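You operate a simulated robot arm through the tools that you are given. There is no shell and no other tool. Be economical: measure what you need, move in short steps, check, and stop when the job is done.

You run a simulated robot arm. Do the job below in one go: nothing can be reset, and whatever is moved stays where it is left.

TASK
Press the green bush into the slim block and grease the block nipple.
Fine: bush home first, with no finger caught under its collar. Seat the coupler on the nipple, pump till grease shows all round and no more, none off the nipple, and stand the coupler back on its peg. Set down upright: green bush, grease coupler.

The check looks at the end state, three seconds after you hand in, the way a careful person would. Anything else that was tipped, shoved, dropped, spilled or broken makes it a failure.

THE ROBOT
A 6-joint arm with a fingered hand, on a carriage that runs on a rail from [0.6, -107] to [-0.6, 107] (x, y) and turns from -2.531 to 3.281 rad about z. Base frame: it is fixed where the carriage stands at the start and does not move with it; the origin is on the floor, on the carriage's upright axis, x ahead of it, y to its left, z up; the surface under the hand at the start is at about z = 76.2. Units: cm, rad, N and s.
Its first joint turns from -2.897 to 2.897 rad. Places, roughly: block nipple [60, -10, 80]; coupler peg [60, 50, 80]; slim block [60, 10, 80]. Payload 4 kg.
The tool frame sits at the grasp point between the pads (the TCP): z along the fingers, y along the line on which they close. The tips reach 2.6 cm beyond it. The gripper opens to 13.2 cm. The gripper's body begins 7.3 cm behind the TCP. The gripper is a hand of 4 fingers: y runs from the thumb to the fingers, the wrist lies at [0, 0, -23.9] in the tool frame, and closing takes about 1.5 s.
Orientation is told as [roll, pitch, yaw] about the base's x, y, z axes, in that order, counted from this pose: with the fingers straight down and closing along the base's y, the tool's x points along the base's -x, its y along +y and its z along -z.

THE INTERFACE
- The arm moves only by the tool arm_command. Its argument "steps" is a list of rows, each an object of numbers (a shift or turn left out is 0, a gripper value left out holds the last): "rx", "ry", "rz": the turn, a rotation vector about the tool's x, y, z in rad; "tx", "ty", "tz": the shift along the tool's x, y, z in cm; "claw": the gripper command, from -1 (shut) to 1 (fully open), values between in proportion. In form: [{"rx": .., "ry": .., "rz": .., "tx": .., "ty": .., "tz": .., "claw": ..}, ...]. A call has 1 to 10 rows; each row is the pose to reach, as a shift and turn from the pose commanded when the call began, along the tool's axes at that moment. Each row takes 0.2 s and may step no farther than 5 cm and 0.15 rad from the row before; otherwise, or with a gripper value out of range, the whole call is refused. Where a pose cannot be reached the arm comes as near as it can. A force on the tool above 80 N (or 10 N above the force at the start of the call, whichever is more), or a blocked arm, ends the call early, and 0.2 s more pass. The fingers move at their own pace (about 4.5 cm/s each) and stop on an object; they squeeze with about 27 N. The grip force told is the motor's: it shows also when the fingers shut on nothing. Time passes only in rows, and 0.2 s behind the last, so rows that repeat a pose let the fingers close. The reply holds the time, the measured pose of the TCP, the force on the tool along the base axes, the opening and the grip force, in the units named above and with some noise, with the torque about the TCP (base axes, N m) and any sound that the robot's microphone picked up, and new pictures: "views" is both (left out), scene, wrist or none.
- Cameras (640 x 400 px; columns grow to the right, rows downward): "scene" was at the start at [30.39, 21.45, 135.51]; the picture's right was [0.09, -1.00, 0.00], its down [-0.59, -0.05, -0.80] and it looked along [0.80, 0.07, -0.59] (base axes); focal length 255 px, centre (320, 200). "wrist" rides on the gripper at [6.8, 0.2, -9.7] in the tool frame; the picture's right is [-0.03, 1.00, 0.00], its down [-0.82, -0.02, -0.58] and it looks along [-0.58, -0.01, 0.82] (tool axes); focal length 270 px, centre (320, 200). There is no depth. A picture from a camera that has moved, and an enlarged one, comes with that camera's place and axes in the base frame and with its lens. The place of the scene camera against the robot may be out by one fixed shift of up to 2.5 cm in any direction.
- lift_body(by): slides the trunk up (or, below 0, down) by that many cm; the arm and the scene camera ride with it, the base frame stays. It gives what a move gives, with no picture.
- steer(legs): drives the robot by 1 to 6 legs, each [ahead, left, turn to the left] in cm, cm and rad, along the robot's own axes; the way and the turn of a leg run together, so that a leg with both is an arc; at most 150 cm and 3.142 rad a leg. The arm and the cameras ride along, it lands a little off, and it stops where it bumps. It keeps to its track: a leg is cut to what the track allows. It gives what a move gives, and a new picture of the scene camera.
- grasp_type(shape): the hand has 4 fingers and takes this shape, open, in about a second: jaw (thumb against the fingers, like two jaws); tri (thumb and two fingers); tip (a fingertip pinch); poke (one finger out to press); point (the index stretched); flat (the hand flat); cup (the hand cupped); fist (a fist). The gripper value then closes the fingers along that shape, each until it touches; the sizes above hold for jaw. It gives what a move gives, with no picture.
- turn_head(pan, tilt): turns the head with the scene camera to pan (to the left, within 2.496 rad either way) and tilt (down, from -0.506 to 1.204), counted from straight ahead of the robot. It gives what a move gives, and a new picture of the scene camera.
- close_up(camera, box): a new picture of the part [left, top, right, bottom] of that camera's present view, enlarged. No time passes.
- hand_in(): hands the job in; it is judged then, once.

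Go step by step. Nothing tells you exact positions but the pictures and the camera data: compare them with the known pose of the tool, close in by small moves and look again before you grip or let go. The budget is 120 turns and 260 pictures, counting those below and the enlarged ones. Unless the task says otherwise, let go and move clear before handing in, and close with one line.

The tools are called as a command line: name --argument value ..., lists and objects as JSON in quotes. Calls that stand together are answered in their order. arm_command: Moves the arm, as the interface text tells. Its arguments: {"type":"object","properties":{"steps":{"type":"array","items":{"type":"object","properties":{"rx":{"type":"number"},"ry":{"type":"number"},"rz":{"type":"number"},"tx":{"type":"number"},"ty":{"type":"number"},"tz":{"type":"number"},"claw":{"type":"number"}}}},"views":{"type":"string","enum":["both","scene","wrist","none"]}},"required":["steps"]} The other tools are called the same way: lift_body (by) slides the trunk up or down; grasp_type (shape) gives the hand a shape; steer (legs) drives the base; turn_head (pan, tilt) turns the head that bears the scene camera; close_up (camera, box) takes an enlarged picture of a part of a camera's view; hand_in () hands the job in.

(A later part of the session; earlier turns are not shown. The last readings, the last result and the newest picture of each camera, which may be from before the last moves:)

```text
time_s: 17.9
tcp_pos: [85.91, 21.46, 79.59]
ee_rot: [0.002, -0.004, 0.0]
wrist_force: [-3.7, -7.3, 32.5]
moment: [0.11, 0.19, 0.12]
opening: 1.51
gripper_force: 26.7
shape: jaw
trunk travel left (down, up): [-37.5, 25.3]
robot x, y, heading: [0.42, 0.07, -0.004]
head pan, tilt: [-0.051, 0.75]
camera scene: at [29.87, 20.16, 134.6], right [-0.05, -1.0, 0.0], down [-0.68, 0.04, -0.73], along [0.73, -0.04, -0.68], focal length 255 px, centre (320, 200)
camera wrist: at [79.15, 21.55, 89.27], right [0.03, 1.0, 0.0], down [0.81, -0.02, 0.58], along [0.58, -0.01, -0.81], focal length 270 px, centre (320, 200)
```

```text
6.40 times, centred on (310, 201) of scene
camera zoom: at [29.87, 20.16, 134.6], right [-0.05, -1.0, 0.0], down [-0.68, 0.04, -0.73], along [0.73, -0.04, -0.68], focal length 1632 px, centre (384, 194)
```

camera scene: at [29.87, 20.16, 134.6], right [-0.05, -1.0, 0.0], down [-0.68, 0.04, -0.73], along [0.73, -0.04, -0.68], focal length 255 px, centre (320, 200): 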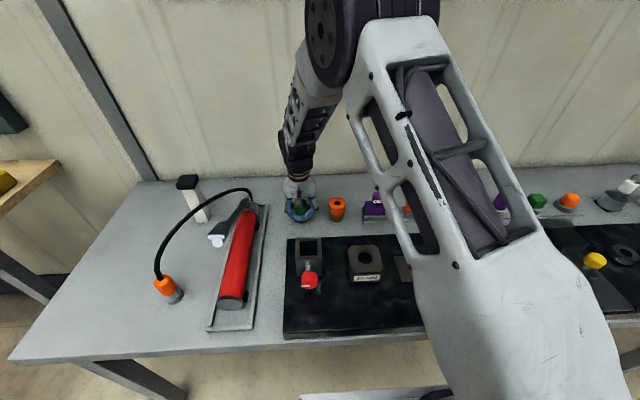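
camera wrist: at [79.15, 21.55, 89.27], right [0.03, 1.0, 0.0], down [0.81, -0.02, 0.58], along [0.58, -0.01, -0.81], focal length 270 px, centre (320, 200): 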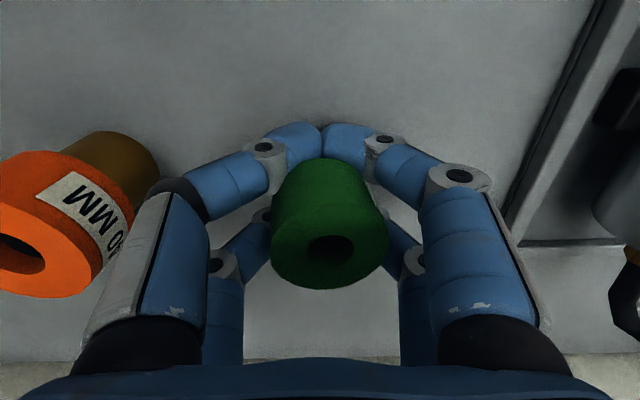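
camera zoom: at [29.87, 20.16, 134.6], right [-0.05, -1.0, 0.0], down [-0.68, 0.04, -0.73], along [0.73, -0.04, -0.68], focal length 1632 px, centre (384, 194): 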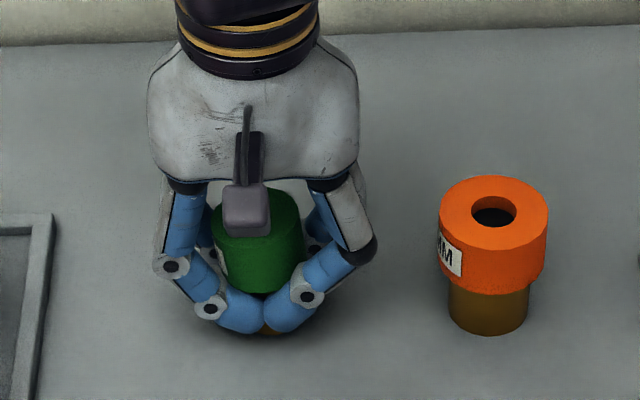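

It contacted and righted itself. I'll open slowly.

arm_command --steps '[{"claw": -0.7, "tz": -0.2}, {"claw": -0.5, "tz": -0.2}, {"claw": -0.3, "tz": -0.2}, {"claw": 0, "tz": -0.2}, {"tz": -0.2}, {"tz": -0.2}, {"tz": -0.2}]'

close_up --camera "scene" --box '[260, 170, 360, 232]'

```text
time_s: 19.5
tcp_pos: [86.01, 21.47, 79.62]
ee_rot: [-0.001, 0.0, 0.0]
wrist_force: [-0.3, -0.1, 0.1]
moment: [0.01, -0.03, -0.02]
opening: 6.55
gripper_force: 0.1
shape: jaw
trunk travel left (down, up): [-37.5, 25.3]
robot x, y, heading: [0.01, -0.22, -0.001]
head pan, tilt: [-0.051, 0.75]
camera scene: at [29.99, 20.23, 134.54], right [-0.05, -1.0, 0.0], down [-0.68, 0.03, -0.73], along [0.73, -0.04, -0.68], focal length 255 px, centre (320, 200)
camera wrist: at [79.15, 21.6, 89.23], right [0.03, 1.0, 0.0], down [0.82, -0.02, 0.58], along [0.58, -0.01, -0.82], focal length 270 px, centre (320, 200)
```

scene: 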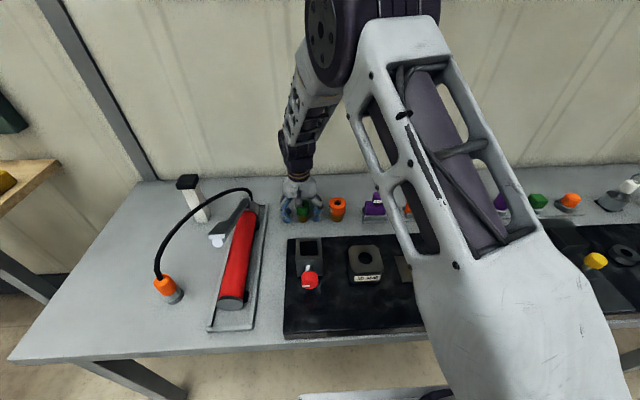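
wrist: 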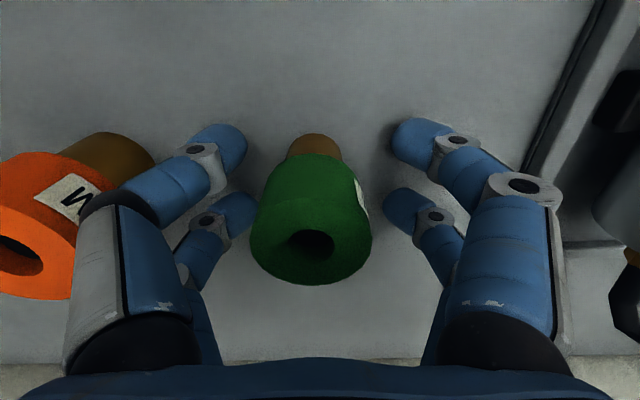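

```text
6.40 times, centred on (310, 201) of scene
camera zoom: at [29.99, 20.23, 134.54], right [-0.05, -1.0, 0.0], down [-0.68, 0.03, -0.73], along [0.73, -0.04, -0.68], focal length 1632 px, centre (384, 194)
```

zoom: 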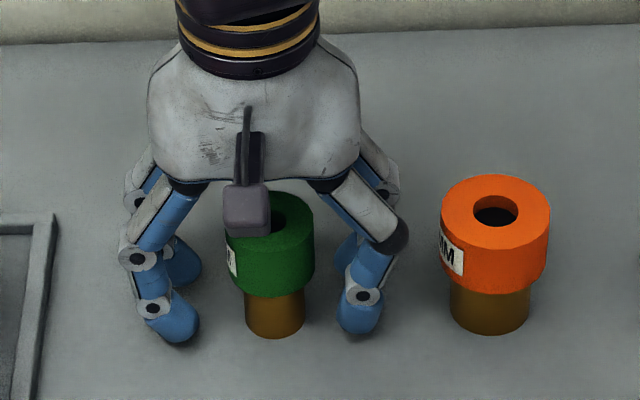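

The bush is upright again at about (86.1, 21.15). I'll raise to put the tips at mid-collar and grip again.

arm_command --steps '[{"tx": -0.1, "ty": -0.3, "tz": -1.7}, {"tx": -0.1, "ty": -0.3, "tz": -3.3}, {"tx": -0.1, "ty": -0.3, "tz": -3.3}, {"tx": -0.1, "ty": -0.3, "tz": -3.3, "claw": -0.3}, {"tx": -0.1, "ty": -0.3, "tz": -3.3, "claw": -0.6}, {"tx": -0.1, "ty": -0.3, "tz": -3.3, "claw": -1}, {"tx": -0.1, "ty": -0.3, "tz": -3.3}, {"tx": -0.1, "ty": -0.3, "tz": -3.3}, {"tx": -0.1, "ty": -0.3, "tz": -3.3}]'

close_up --camera "scene" --box '[260, 170, 360, 232]'

```text
time_s: 21.5
tcp_pos: [86.05, 21.25, 82.96]
ee_rot: [0.0, 0.0, 0.0]
wrist_force: [-0.9, -0.1, 0.1]
moment: [0.03, -0.01, 0.03]
opening: 2.09
gripper_force: 27.1
shape: jaw
trunk travel left (down, up): [-37.5, 25.3]
robot x, y, heading: [0.11, -0.16, 0.003]
head pan, tilt: [-0.051, 0.75]
camera scene: at [29.99, 20.23, 134.54], right [-0.05, -1.0, 0.0], down [-0.68, 0.03, -0.73], along [0.73, -0.04, -0.68], focal length 255 px, centre (320, 200)
camera wrist: at [79.24, 21.35, 92.54], right [0.03, 1.0, 0.0], down [0.82, -0.02, 0.58], along [0.58, -0.01, -0.82], focal length 270 px, centre (320, 200)
```

scene: 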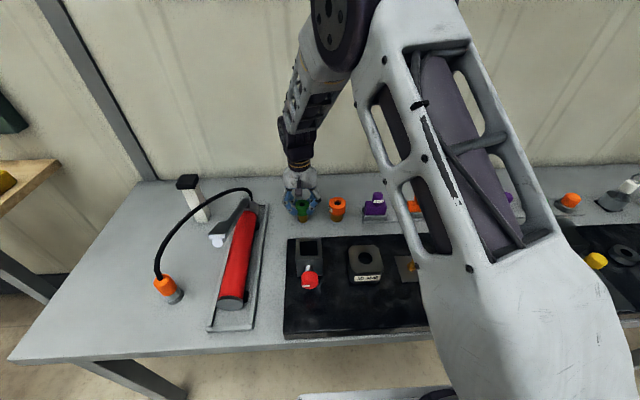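
wrist: 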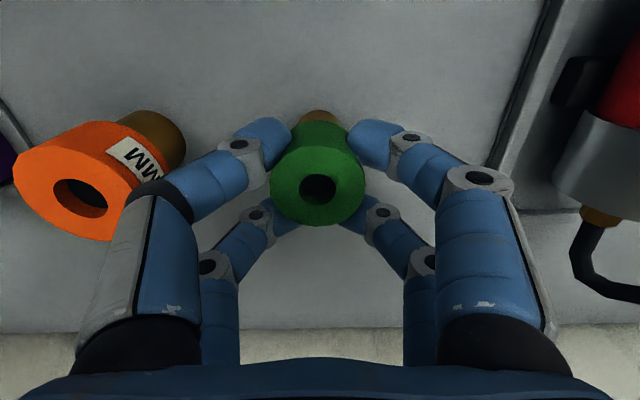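

```text
6.40 times, centred on (310, 201) of scene
camera zoom: at [29.99, 20.23, 134.54], right [-0.05, -1.0, 0.0], down [-0.68, 0.03, -0.73], along [0.73, -0.04, -0.68], focal length 1632 px, centre (384, 194)
```

zoom: 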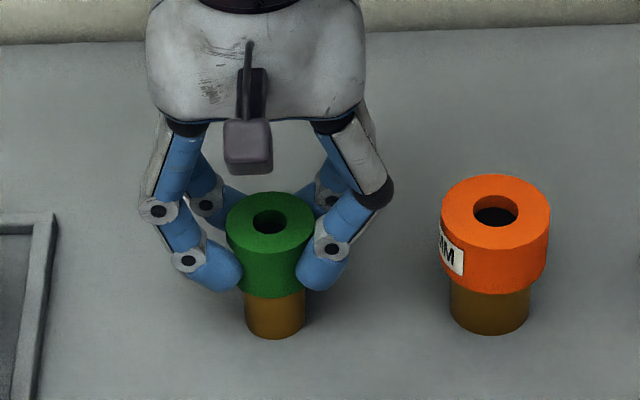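

Now the grip is on the collar only, with tips well above its lower edge. I'll carry it back above the bore.

arm_command --steps '[{"tz": -4}, {"tz": -8.5}, {"tz": -13}, {"tx": 3.65, "ty": -2.45, "tz": -14}, {"tx": 7.3, "ty": -4.9, "tz": -14}, {"tx": 10.95, "ty": -7.35, "tz": -14}, {"tx": 14.6, "ty": -9.8, "tz": -14}, {"tx": 18.2, "ty": -12.2, "tz": -14}, {"tx": 21.85, "ty": -14.65, "tz": -14}, {"tx": 21.85, "ty": -14.65, "tz": -12}]' --views "none"

arm_command --steps '[{"tz": 1}, {"tz": 1.6}, {"tz": 1.6}]'

close_up --camera "wrist" --box '[240, 50, 400, 150]'

close_up --camera "scene" --box '[330, 220, 410, 270]'

```text
time_s: 23.7
tcp_pos: [64.07, 6.52, 94.73]
ee_rot: [0.0, 0.001, -0.001]
wrist_force: [-0.5, 0.2, -0.7]
moment: [0.03, 0.02, 0.01]
opening: 2.02
gripper_force: 26.8
shape: jaw
trunk travel left (down, up): [-37.5, 25.3]
robot x, y, heading: [0.01, -0.1, -0.0]
head pan, tilt: [-0.051, 0.75]
```

```text
time_s: 24.5
tcp_pos: [64.11, 6.39, 93.28]
ee_rot: [-0.001, 0.001, 0.001]
wrist_force: [0.0, -0.5, -0.7]
moment: [-0.03, -0.01, -0.01]
opening: 2.05
gripper_force: 27.1
shape: jaw
trunk travel left (down, up): [-37.5, 25.3]
robot x, y, heading: [0.22, 0.25, 0.005]
head pan, tilt: [-0.051, 0.75]
camera scene: at [29.99, 20.23, 134.54], right [-0.05, -1.0, 0.0], down [-0.68, 0.03, -0.73], along [0.73, -0.04, -0.68], focal length 255 px, centre (320, 200)
camera wrist: at [57.32, 6.72, 102.92], right [0.03, 1.0, 0.0], down [0.82, -0.02, 0.58], along [0.58, -0.01, -0.82], focal length 270 px, centre (320, 200)
```

scene: 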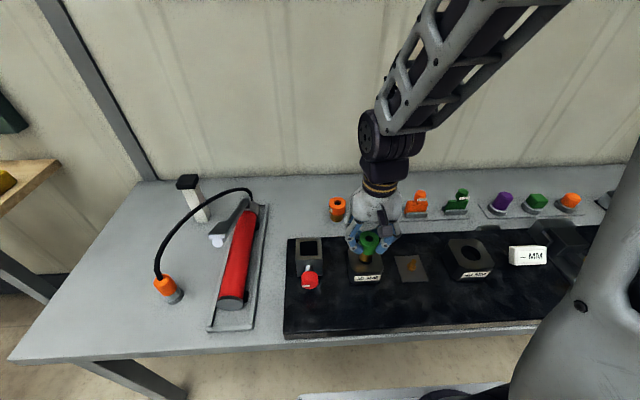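
wrist: 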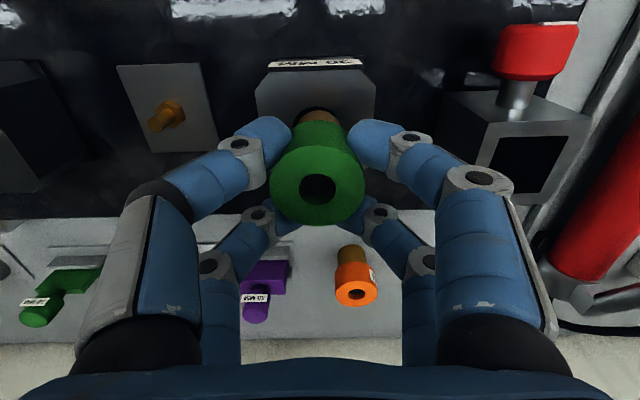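

```text
4.00 times, centred on (320, 100) of wrist
camera zoom: at [57.32, 6.72, 102.92], right [0.03, 1.0, 0.0], down [0.82, -0.02, 0.58], along [0.58, -0.01, -0.82], focal length 1081 px, centre (320, 600)
```

zoom: 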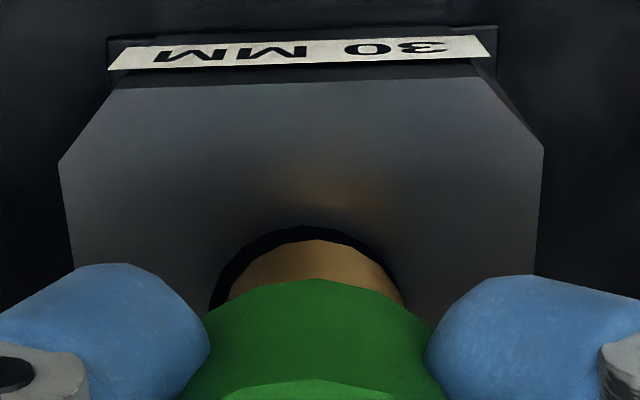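

```text
8.00 times, centred on (370, 245) of scene
camera zoom: at [29.99, 20.23, 134.54], right [-0.05, -1.0, 0.0], down [-0.68, 0.03, -0.73], along [0.73, -0.04, -0.68], focal length 2040 px, centre (-80, -160)
```

zoom: 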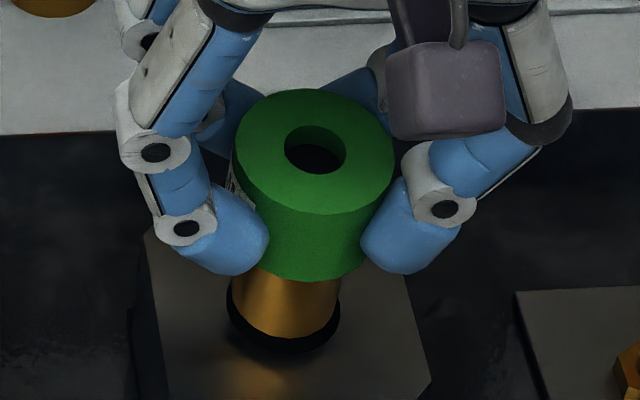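

Alignment is close: the bore seems slightly toward +x and -y of the spigot. I'll shift a touch, lower half a centimetre, and compare again.

arm_command --steps '[{"tx": -0.12, "ty": -0.1, "tz": 0.25}, {"tx": -0.12, "ty": -0.1, "tz": 0.5}, {"tx": -0.12, "ty": -0.1, "tz": 0.5}]' --views "none"

close_up --camera "wrist" --box '[260, 70, 380, 145]'

close_up --camera "scene" --box '[340, 240, 392, 272]'

```text
time_s: 25.3
tcp_pos: [64.27, 6.48, 92.8]
ee_rot: [0.001, -0.001, 0.001]
wrist_force: [-0.3, 0.6, -1.2]
moment: [-0.01, 0.01, 0.03]
opening: 2.01
gripper_force: 26.7
shape: jaw
trunk travel left (down, up): [-37.5, 25.3]
robot x, y, heading: [-0.18, 0.35, -0.001]
head pan, tilt: [-0.051, 0.75]
```

```text
5.33 times, centred on (320, 108) of wrist
camera zoom: at [57.5, 6.63, 102.43], right [0.03, 1.0, 0.0], down [0.82, -0.02, 0.58], along [0.58, -0.01, -0.82], focal length 1442 px, centre (320, 693)
```

zoom: 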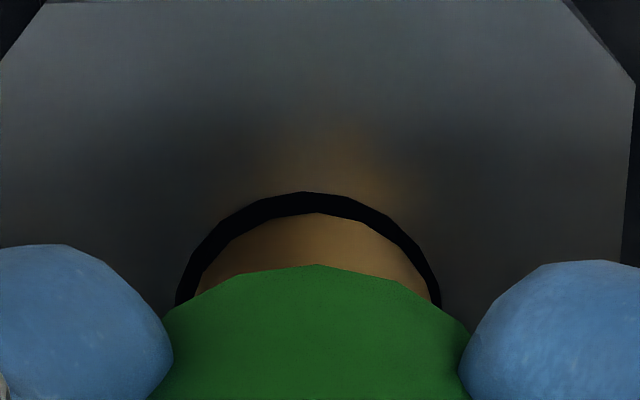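

```text
12.31 times, centred on (366, 256) of scene
camera zoom: at [29.99, 20.23, 134.54], right [-0.05, -1.0, 0.0], down [-0.68, 0.03, -0.73], along [0.73, -0.04, -0.68], focal length 3138 px, centre (-246, -489)
```

zoom: 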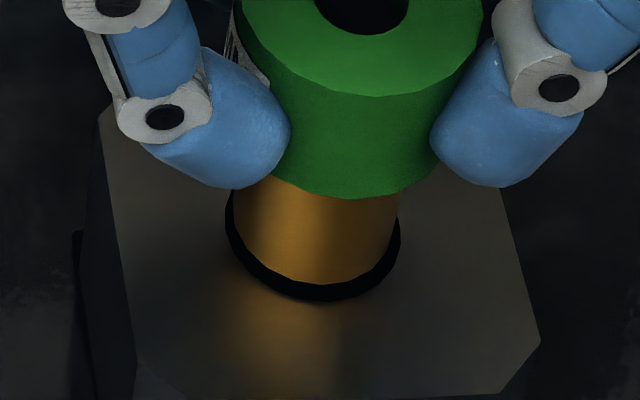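

Both views show the bore evenly around the spigot, with about 0.4 cm to go. I'll lower about 1.2 cm gently.

arm_command --steps '[{"ty": -0.04, "tz": 0.3}, {"ty": -0.04, "tz": 0.6}, {"ty": -0.04, "tz": 0.9}, {"ty": -0.04, "tz": 0.9}]' --views "none"

close_up --camera "wrist" --box '[240, 70, 400, 250]'

close_up --camera "scene" --box '[340, 230, 400, 267]'

```text
time_s: 26.3
tcp_pos: [64.37, 6.39, 91.9]
ee_rot: [0.0, -0.001, 0.0]
wrist_force: [0.5, -0.7, -0.9]
moment: [0.05, 0.0, 0.0]
opening: 2.05
gripper_force: 27.7
shape: jaw
trunk travel left (down, up): [-37.5, 25.3]
robot x, y, heading: [0.1, -0.2, -0.002]
head pan, tilt: [-0.051, 0.75]
```

```text
2.22 times, centred on (320, 160) of wrist
camera zoom: at [57.55, 6.53, 101.6], right [0.03, 1.0, 0.0], down [0.82, -0.02, 0.58], along [0.58, -0.01, -0.82], focal length 601 px, centre (320, 289)
```

zoom: 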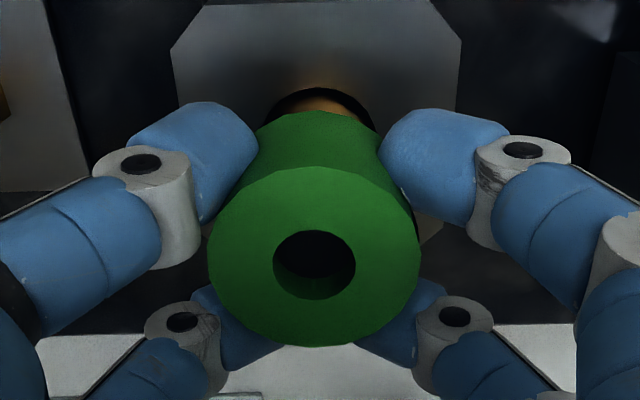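

```text
10.67 times, centred on (370, 248) of scene
camera zoom: at [29.99, 20.23, 134.54], right [-0.05, -1.0, 0.0], down [-0.68, 0.03, -0.73], along [0.73, -0.04, -0.68], focal length 2720 px, centre (-213, -317)
```

zoom: 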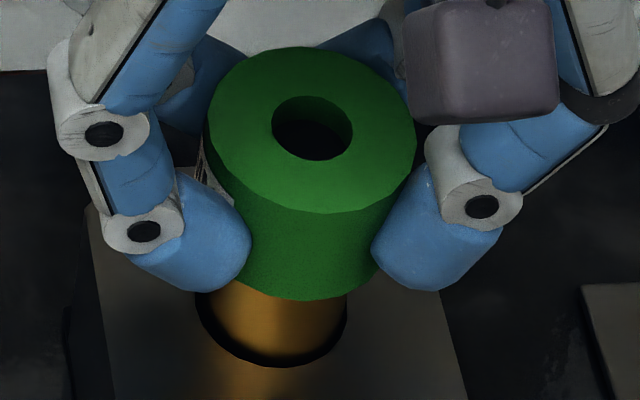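

Still no contact force, and the spigot is at the mouth of the bore; the scene view hints +y by about a millimetre. I'll continue slowly.

arm_command --steps '[{"ty": 0.08, "tz": 0}, {"ty": 0.08, "tz": 0.25}, {"ty": 0.08, "tz": 0.5}, {"ty": 0.08, "tz": 0.5}]' --views "none"

close_up --camera "wrist" --box '[240, 70, 400, 250]'

close_up --camera "scene" --box '[340, 230, 400, 267]'

```text
time_s: 27.3
tcp_pos: [64.36, 6.45, 91.34]
ee_rot: [0.0, 0.0, 0.0]
wrist_force: [1.0, -0.4, -0.2]
moment: [0.0, 0.01, 0.0]
opening: 2.01
gripper_force: 26.9
shape: jaw
trunk travel left (down, up): [-37.5, 25.3]
robot x, y, heading: [0.03, -0.03, 0.001]
head pan, tilt: [-0.051, 0.75]
```

```text
2.22 times, centred on (320, 160) of wrist
camera zoom: at [57.55, 6.68, 101.09], right [0.03, 1.0, 0.0], down [0.82, -0.02, 0.58], along [0.58, -0.01, -0.82], focal length 601 px, centre (320, 289)
```

zoom: 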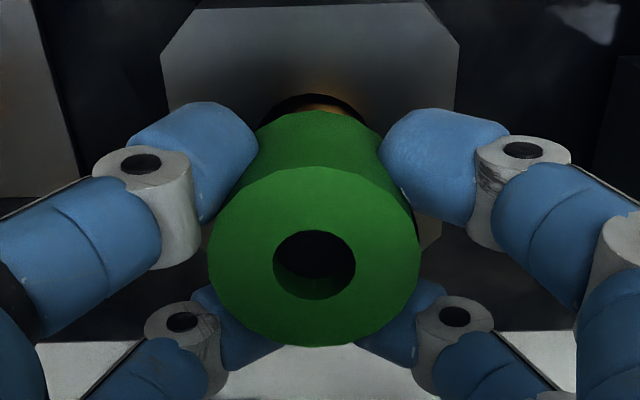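

```text
10.67 times, centred on (370, 248) of scene
camera zoom: at [29.99, 20.23, 134.54], right [-0.05, -1.0, 0.0], down [-0.68, 0.03, -0.73], along [0.73, -0.04, -0.68], focal length 2720 px, centre (-213, -317)
```

zoom: 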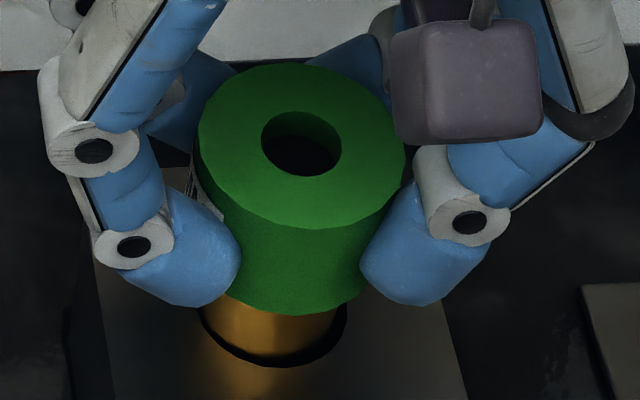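

Free so far, no slip in the hand. Continuing down.

arm_command --steps '[{"tz": 0.25, "ty": -0.03}, {"tz": 0.5, "ty": -0.03}, {"tz": 0.8, "ty": -0.03}, {"tz": 0.8, "ty": -0.03}]' --views "none"

close_up --camera "wrist" --box '[240, 70, 400, 250]'

close_up --camera "scene" --box '[340, 230, 400, 267]'

```text
time_s: 28.3
tcp_pos: [64.38, 6.5, 90.7]
ee_rot: [-0.001, -0.002, 0.0]
wrist_force: [2.3, -1.2, 11.5]
moment: [-0.06, 0.04, 0.03]
opening: 2.02
gripper_force: 27.2
shape: jaw
trunk travel left (down, up): [-37.5, 25.3]
robot x, y, heading: [0.32, 0.08, 0.004]
head pan, tilt: [-0.051, 0.75]
```

```text
2.22 times, centred on (320, 160) of wrist
camera zoom: at [57.53, 6.66, 100.27], right [0.03, 1.0, 0.0], down [0.82, -0.02, 0.58], along [0.58, -0.01, -0.82], focal length 601 px, centre (320, 289)
```

zoom: 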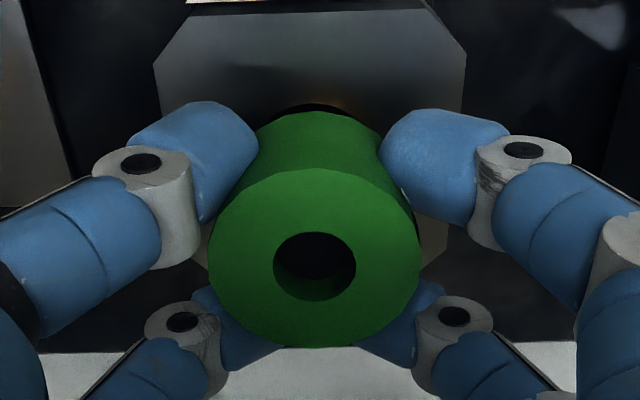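

```text
10.67 times, centred on (370, 248) of scene
camera zoom: at [29.96, 20.22, 134.56], right [-0.05, -1.0, 0.0], down [-0.68, 0.03, -0.73], along [0.73, -0.04, -0.68], focal length 2720 px, centre (-213, -317)
```

zoom: 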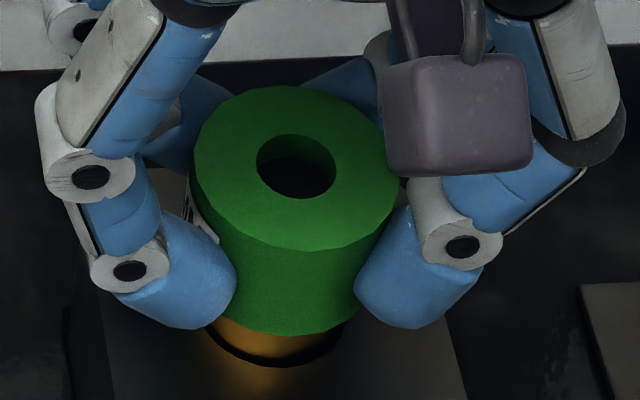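

The spigot is now about 1 cm inside the bore and gives about 11 N of resistance. I'll push a bit further with the grip and check.

arm_command --steps '[{"tz": 0.2, "tx": -0.04, "ty": -0.02}, {"tz": 0.4, "tx": -0.04, "ty": -0.02}, {"tz": 0.6, "tx": -0.04, "ty": -0.02}]' --views "none"

close_up --camera "wrist" --box '[240, 70, 400, 250]'

close_up --camera "scene" --box '[340, 230, 400, 267]'

```text
time_s: 29.1
tcp_pos: [64.33, 6.52, 89.89]
ee_rot: [0.0, 0.002, -0.001]
wrist_force: [0.4, 1.8, 11.5]
moment: [0.03, 0.08, -0.04]
opening: 2.02
gripper_force: 26.5
shape: jaw
trunk travel left (down, up): [-37.5, 25.3]
robot x, y, heading: [-0.25, -0.4, 0.001]
head pan, tilt: [-0.051, 0.75]
```

```text
2.22 times, centred on (320, 160) of wrist
camera zoom: at [57.54, 6.6, 99.64], right [0.03, 1.0, 0.0], down [0.82, -0.02, 0.58], along [0.58, -0.01, -0.82], focal length 601 px, centre (320, 289)
```

zoom: 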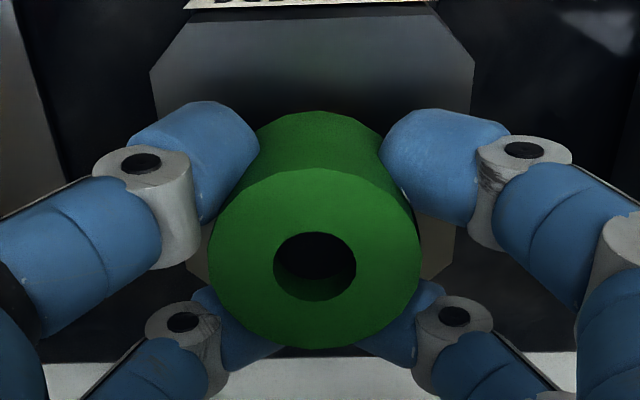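

```text
10.67 times, centred on (370, 248) of scene
camera zoom: at [29.95, 20.24, 134.55], right [-0.05, -1.0, 0.0], down [-0.68, 0.03, -0.73], along [0.73, -0.04, -0.68], focal length 2720 px, centre (-213, -317)
```

zoom: 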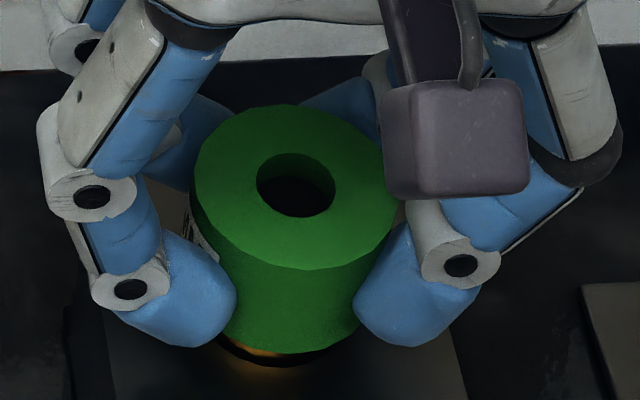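

It's sliding in with steady 11 N and no slip. Continuing to press.

arm_command --steps '[{"tz": 0.25}, {"tz": 0.5}, {"tz": 0.75}, {"tz": 0.95}]' --views "none"

close_up --camera "wrist" --box '[240, 70, 400, 250]'

close_up --camera "scene" --box '[340, 230, 400, 267]'

```text
time_s: 30.1
tcp_pos: [64.39, 6.32, 89.02]
ee_rot: [0.0, 0.001, 0.0]
wrist_force: [-1.9, 2.7, 12.3]
moment: [0.04, 0.15, 0.01]
opening: 2.04
gripper_force: 26.6
shape: jaw
trunk travel left (down, up): [-37.5, 25.3]
robot x, y, heading: [0.45, -0.01, 0.002]
head pan, tilt: [-0.051, 0.75]
```

```text
2.22 times, centred on (320, 160) of wrist
camera zoom: at [57.58, 6.55, 98.68], right [0.03, 1.0, 0.0], down [0.82, -0.02, 0.58], along [0.58, -0.01, -0.82], focal length 601 px, centre (320, 289)
```

zoom: 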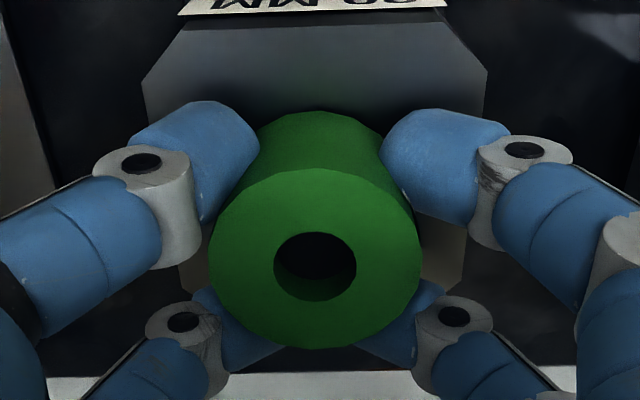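

```text
10.67 times, centred on (370, 248) of scene
camera zoom: at [29.95, 20.23, 134.55], right [-0.05, -1.0, 0.0], down [-0.68, 0.03, -0.73], along [0.73, -0.04, -0.68], focal length 2720 px, centre (-213, -317)
```

zoom: 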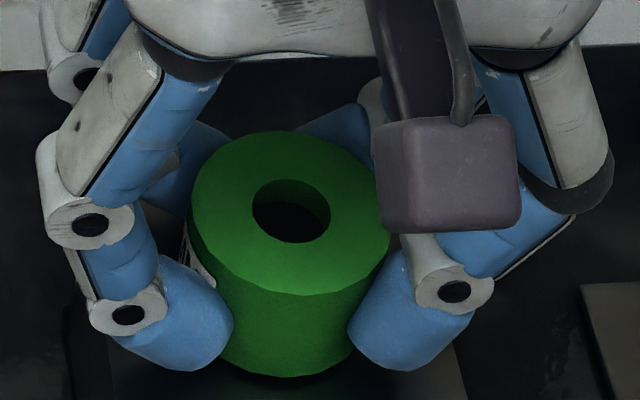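

About 0.3–0.5 cm remains. I'll press until the force rises.

arm_command --steps '[{"tz": 0.15, "ty": 0.04, "tx": 0.03}, {"tz": 0.3, "ty": 0.04, "tx": 0.03}, {"tz": 0.4, "ty": 0.04, "tx": 0.03}]' --views "none"

close_up --camera "scene" --box '[340, 230, 400, 267]'

```text
time_s: 30.9
tcp_pos: [64.38, 6.46, 88.62]
ee_rot: [-0.001, -0.001, 0.0]
wrist_force: [3.4, -3.8, 19.7]
moment: [-0.17, 0.05, 0.04]
opening: 2.04
gripper_force: 26.8
shape: jaw
trunk travel left (down, up): [-37.5, 25.3]
robot x, y, heading: [0.23, 0.23, 0.001]
head pan, tilt: [-0.051, 0.75]
```

```text
10.67 times, centred on (370, 248) of scene
camera zoom: at [29.94, 20.2, 134.57], right [-0.05, -1.0, 0.0], down [-0.68, 0.03, -0.73], along [0.73, -0.04, -0.68], focal length 2720 px, centre (-213, -317)
```

zoom: 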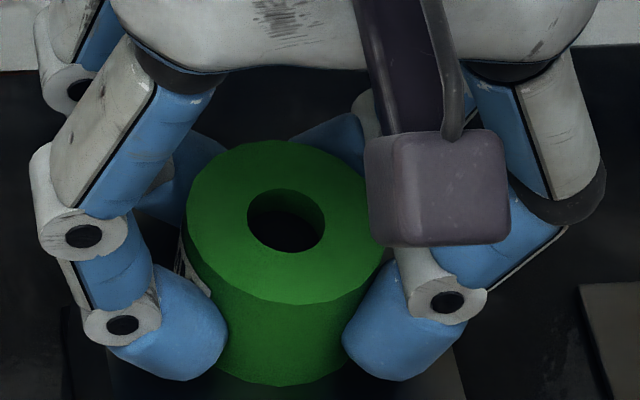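

Force is rising to 20 N; two more small presses.

arm_command --steps '[{"tz": 0.15, "ty": -0.04, "tx": -0.03}, {"tz": 0.3, "ty": -0.04, "tx": -0.03}]' --views "none"

close_up --camera "scene" --box '[340, 230, 400, 267]'

close_up --camera "wrist" --box '[240, 70, 400, 250]'

```text
time_s: 31.5
tcp_pos: [64.4, 6.42, 88.44]
ee_rot: [0.001, -0.003, 0.002]
wrist_force: [-1.1, -3.0, 52.2]
moment: [-0.25, 0.24, 0.16]
opening: 2.16
gripper_force: 27.1
shape: jaw
trunk travel left (down, up): [-37.5, 25.3]
robot x, y, heading: [-0.07, -0.25, 0.002]
head pan, tilt: [-0.051, 0.75]
```

```text
10.67 times, centred on (370, 248) of scene
camera zoom: at [29.83, 20.21, 134.61], right [-0.05, -1.0, 0.0], down [-0.68, 0.03, -0.73], along [0.73, -0.04, -0.68], focal length 2720 px, centre (-213, -317)
```

zoom: 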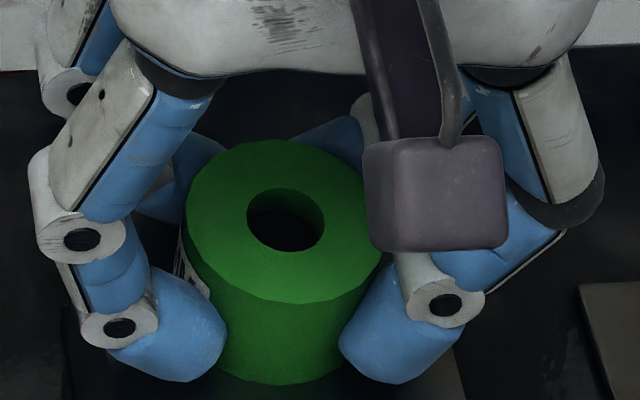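

```text
2.22 times, centred on (320, 160) of wrist
camera zoom: at [57.53, 6.61, 98.19], right [0.03, 1.0, 0.0], down [0.81, -0.02, 0.58], along [0.58, -0.01, -0.81], focal length 601 px, centre (320, 289)
```

zoom: 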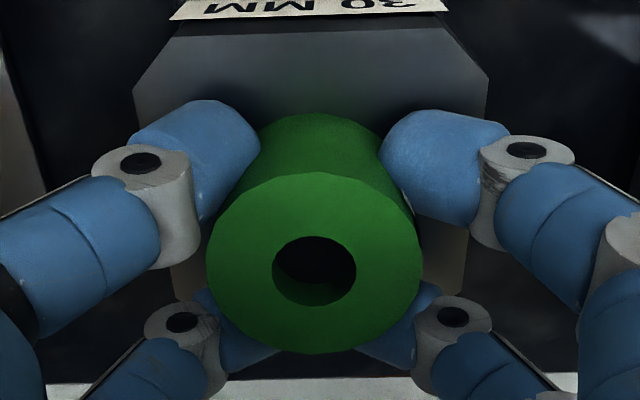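

Hard stop at 52 N: the collar should be home. I'll ease off, open, rise and inspect.

arm_command --steps '[{"tz": -0.25}, {"tz": -0.25, "claw": -0.6}, {"tz": -0.25, "claw": -0.3}, {"tz": -0.25, "claw": 0}, {"tz": -0.25}, {"tz": -0.25}, {"tz": -3}, {"tz": -7}, {"tz": -11}, {"tz": -11}]'

close_up --camera "scene" --box '[330, 225, 410, 285]'

close_up --camera "wrist" --box '[240, 40, 400, 140]'

```text
time_s: 33.7
tcp_pos: [64.25, 6.46, 99.33]
ee_rot: [0.002, 0.0, 0.0]
wrist_force: [0.1, -0.2, -0.1]
moment: [0.02, 0.0, -0.03]
opening: 6.53
gripper_force: 0.0
shape: jaw
trunk travel left (down, up): [-37.5, 25.3]
robot x, y, heading: [-0.11, -0.01, 0.004]
head pan, tilt: [-0.051, 0.75]
camera scene: at [29.99, 20.23, 134.54], right [-0.05, -1.0, 0.0], down [-0.68, 0.03, -0.73], along [0.73, -0.04, -0.68], focal length 255 px, centre (320, 200)
camera wrist: at [57.45, 6.6, 109.17], right [0.03, 1.0, 0.0], down [0.82, -0.02, 0.58], along [0.58, -0.01, -0.82], focal length 270 px, centre (320, 200)
```

scene: 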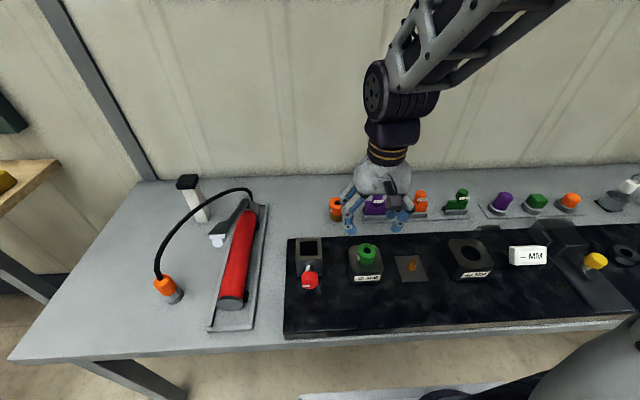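
wrist: 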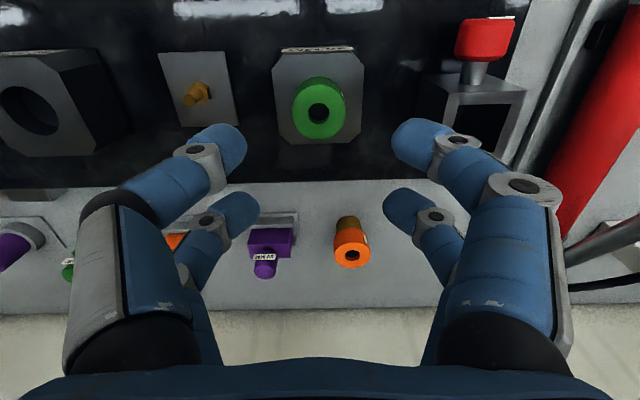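

```text
6.67 times, centred on (370, 255) of scene
camera zoom: at [29.99, 20.23, 134.54], right [-0.05, -1.0, 0.0], down [-0.68, 0.03, -0.73], along [0.73, -0.04, -0.68], focal length 1700 px, centre (-13, -167)
```

zoom: 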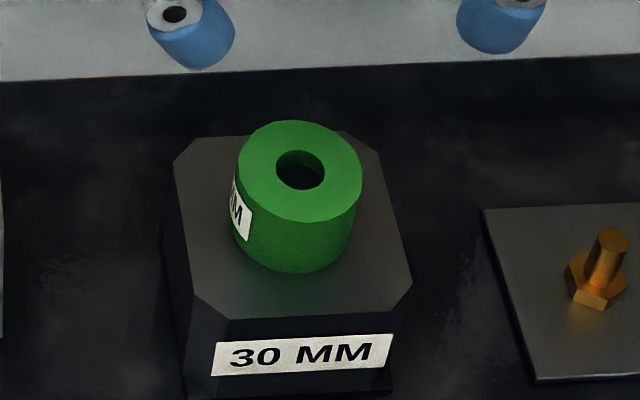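

```text
4.00 times, centred on (320, 90) of wrist
camera zoom: at [57.45, 6.6, 109.17], right [0.03, 1.0, 0.0], down [0.82, -0.02, 0.58], along [0.58, -0.01, -0.82], focal length 1081 px, centre (320, 640)
```

zoom: 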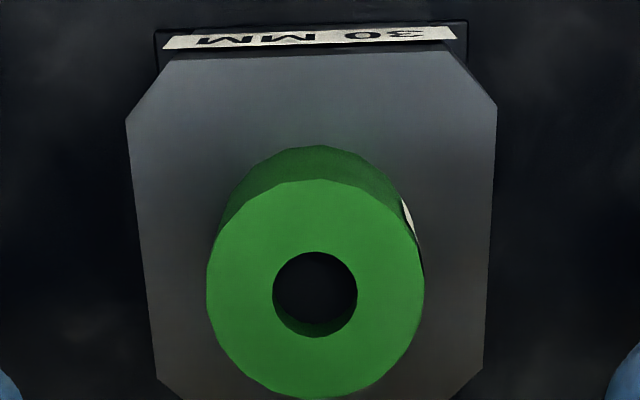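

It looks seated flat. To be sure it's home I'll close the fingers and press on the collar top with moderate force.

arm_command --steps '[{"claw": -1}, {}, {}, {}, {}, {"tz": 3}, {"tz": 6}, {"tz": 7.5}]'

close_up --camera "scene" --box '[330, 215, 410, 275]'

```text
time_s: 35.5
tcp_pos: [64.37, 6.62, 91.91]
ee_rot: [0.0, 0.0, 0.0]
wrist_force: [-0.3, -0.7, 0.6]
moment: [-0.02, 0.01, 0.02]
opening: 0.0
gripper_force: 26.4
shape: jaw
trunk travel left (down, up): [-37.5, 25.3]
robot x, y, heading: [-0.02, 0.08, 0.003]
head pan, tilt: [-0.051, 0.75]
camera scene: at [29.96, 20.23, 134.55], right [-0.05, -1.0, 0.0], down [-0.68, 0.03, -0.73], along [0.73, -0.04, -0.68], focal length 255 px, centre (320, 200)
camera wrist: at [57.49, 6.62, 101.6], right [0.03, 1.0, 0.0], down [0.82, -0.02, 0.58], along [0.58, -0.01, -0.82], focal length 270 px, centre (320, 200)
```

scene: 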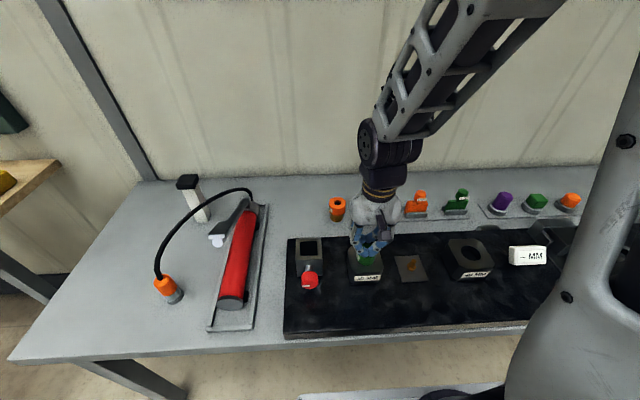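
wrist: 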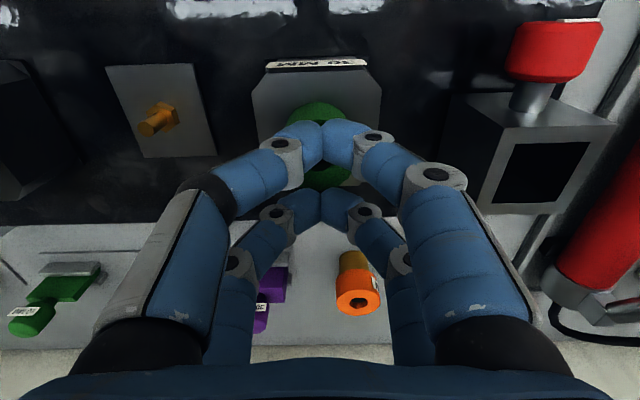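

```text
6.67 times, centred on (370, 245) of scene
camera zoom: at [29.96, 20.23, 134.55], right [-0.05, -1.0, 0.0], down [-0.68, 0.03, -0.73], along [0.73, -0.04, -0.68], focal length 1700 px, centre (-13, -100)
```

zoom: 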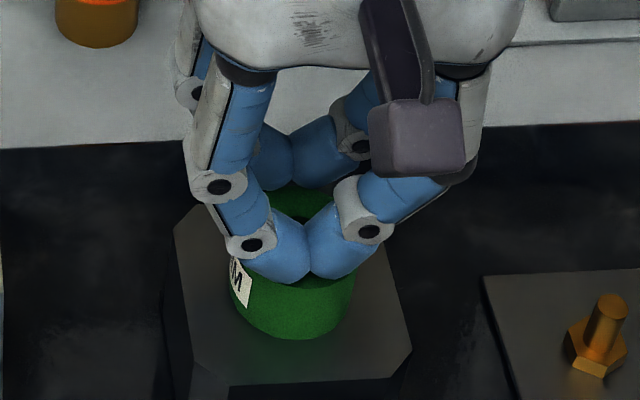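

The two closed finger pairs straddle the collar top evenly. Pressing down in small steps.

arm_command --steps '[{"tz": 0.4}, {"tz": 0.8}, {"tz": 1.1}, {"tz": 1.4}, {"tz": 1.7}]' --views "none"

close_up --camera "scene" --box '[330, 215, 410, 275]'

```text
time_s: 36.3
tcp_pos: [64.55, 6.57, 91.35]
ee_rot: [0.001, -0.011, 0.001]
wrist_force: [-13.2, -3.3, 50.0]
moment: [-0.17, 0.77, 0.04]
opening: 0.0
gripper_force: 27.2
shape: jaw
trunk travel left (down, up): [-37.5, 25.3]
robot x, y, heading: [-0.01, -0.07, 0.003]
head pan, tilt: [-0.051, 0.75]
stopped in row 4: the force on the tool passed its limit at 89 N (the readings are from after the stop); the commanded pose is now the measured one
```

```text
6.67 times, centred on (370, 245) of scene
camera zoom: at [29.81, 20.2, 134.6], right [-0.05, -1.0, 0.0], down [-0.68, 0.03, -0.73], along [0.73, -0.04, -0.68], focal length 1700 px, centre (-13, -100)
```

zoom: 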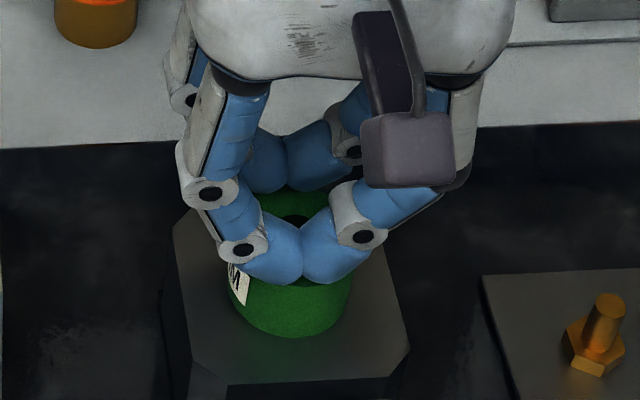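

Solid at 89 N with no movement, so the bush is home. Now I'll rise, and travel to the coupler on its peg.

arm_command --steps '[{"tz": -1}, {"tz": -4}, {"tz": -8.5}, {"tz": -13}, {"tz": -14, "ty": 4, "claw": 0}, {"tz": -14, "ty": 8.8, "tx": 1}, {"tz": -14, "ty": 13.5, "tx": 2}, {"tz": -14, "ty": 18.3, "tx": 2}, {"tz": -14, "ty": 23, "tx": 2}, {"tz": -14, "ty": 27.8, "tx": 2}]' --views "none"

arm_command --steps '[{"ty": 4.5}, {"ty": 9}, {"ty": 13.5}, {"ty": 14}]' --views "wrist"

turn_head --pan 0.25 --tilt 0.8

```text
time_s: 38.5
tcp_pos: [62.46, 34.22, 105.1]
ee_rot: [0.003, -0.008, -0.001]
wrist_force: [-0.3, 0.2, -0.2]
moment: [-0.02, 0.02, -0.01]
opening: 6.56
gripper_force: 0.0
shape: jaw
trunk travel left (down, up): [-37.5, 25.3]
robot x, y, heading: [-0.36, 0.02, 0.006]
head pan, tilt: [-0.051, 0.75]
```

```text
time_s: 39.5
tcp_pos: [62.84, 48.35, 105.18]
ee_rot: [0.001, -0.007, 0.0]
wrist_force: [-0.1, 0.4, 0.5]
moment: [0.01, 0.01, -0.03]
opening: 6.58
gripper_force: 0.0
shape: jaw
trunk travel left (down, up): [-37.5, 25.3]
robot x, y, heading: [0.39, 0.09, -0.0]
head pan, tilt: [-0.051, 0.75]
camera wrist: at [55.81, 48.41, 114.76], right [0.03, 1.0, 0.0], down [0.81, -0.02, 0.58], along [0.58, -0.01, -0.81], focal length 270 px, centre (320, 200)
```

wrist: 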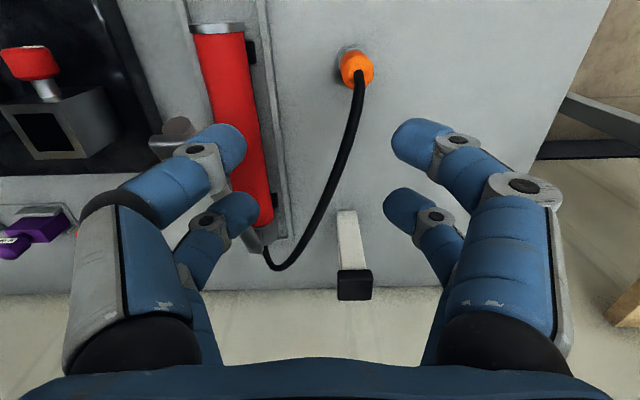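

```text
time_s: 40.3
tcp_pos: [62.63, 48.19, 105.02]
ee_rot: [0.001, -0.007, 0.002]
wrist_force: [0.3, 0.1, -0.1]
moment: [-0.01, 0.01, 0.01]
opening: 6.56
gripper_force: 0.0
shape: jaw
trunk travel left (down, up): [-37.5, 25.3]
robot x, y, heading: [-0.11, 0.24, 0.001]
head pan, tilt: [0.25, 0.799]
camera scene: at [29.53, 22.63, 134.15], right [0.25, -0.97, 0.0], down [-0.69, -0.18, -0.7], along [0.68, 0.17, -0.72], focal length 255 px, centre (320, 200)
```

scene: 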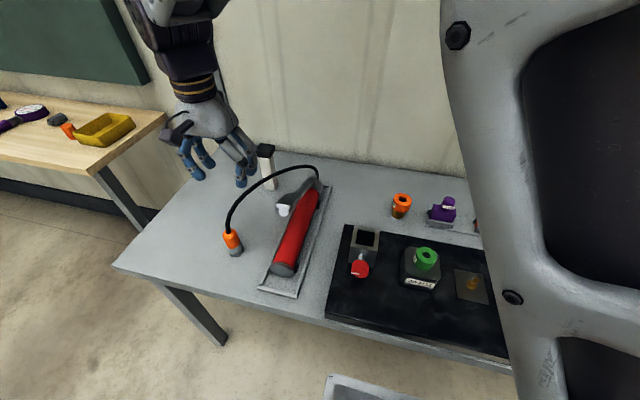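

I'll enlarge the coupler and gun in both views.

close_up --camera "scene" --box '[205, 140, 345, 300]'

close_up --camera "wrist" --box '[280, 20, 420, 110]'

close_up --camera "wrist" --box '[120, 10, 400, 300]'

```text
2.50 times, centred on (275, 220) of scene
camera zoom: at [29.53, 22.63, 134.15], right [0.25, -0.97, 0.0], down [-0.69, -0.18, -0.7], along [0.68, 0.17, -0.72], focal length 637 px, centre (432, 150)
```

zoom: 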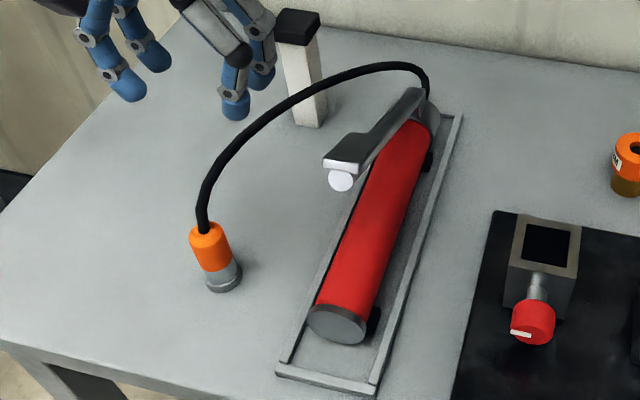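

```text
4.44 times, centred on (350, 65) of wrist
camera zoom: at [55.81, 48.37, 114.75], right [0.03, 1.0, 0.0], down [0.81, -0.02, 0.58], along [0.58, -0.01, -0.81], focal length 1201 px, centre (187, 800)
```

zoom: 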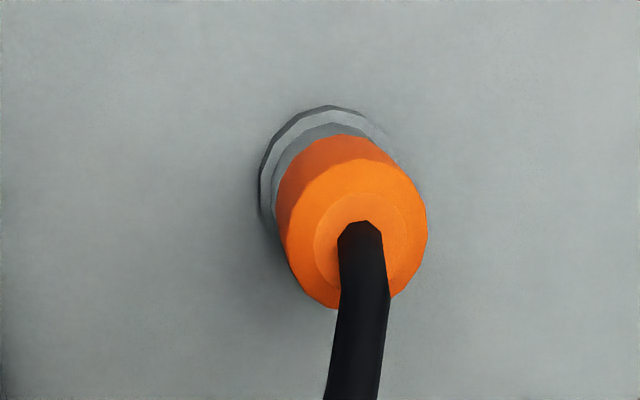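

```text
1.38 times, centred on (260, 155) of wrist
camera zoom: at [55.81, 48.37, 114.75], right [0.03, 1.0, 0.0], down [0.81, -0.02, 0.58], along [0.58, -0.01, -0.81], focal length 373 px, centre (403, 262)
```

zoom: 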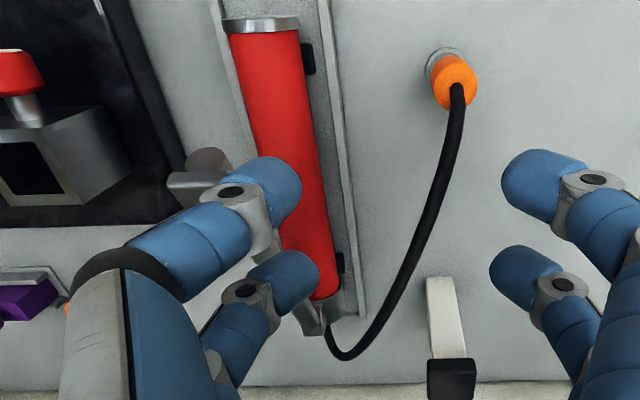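

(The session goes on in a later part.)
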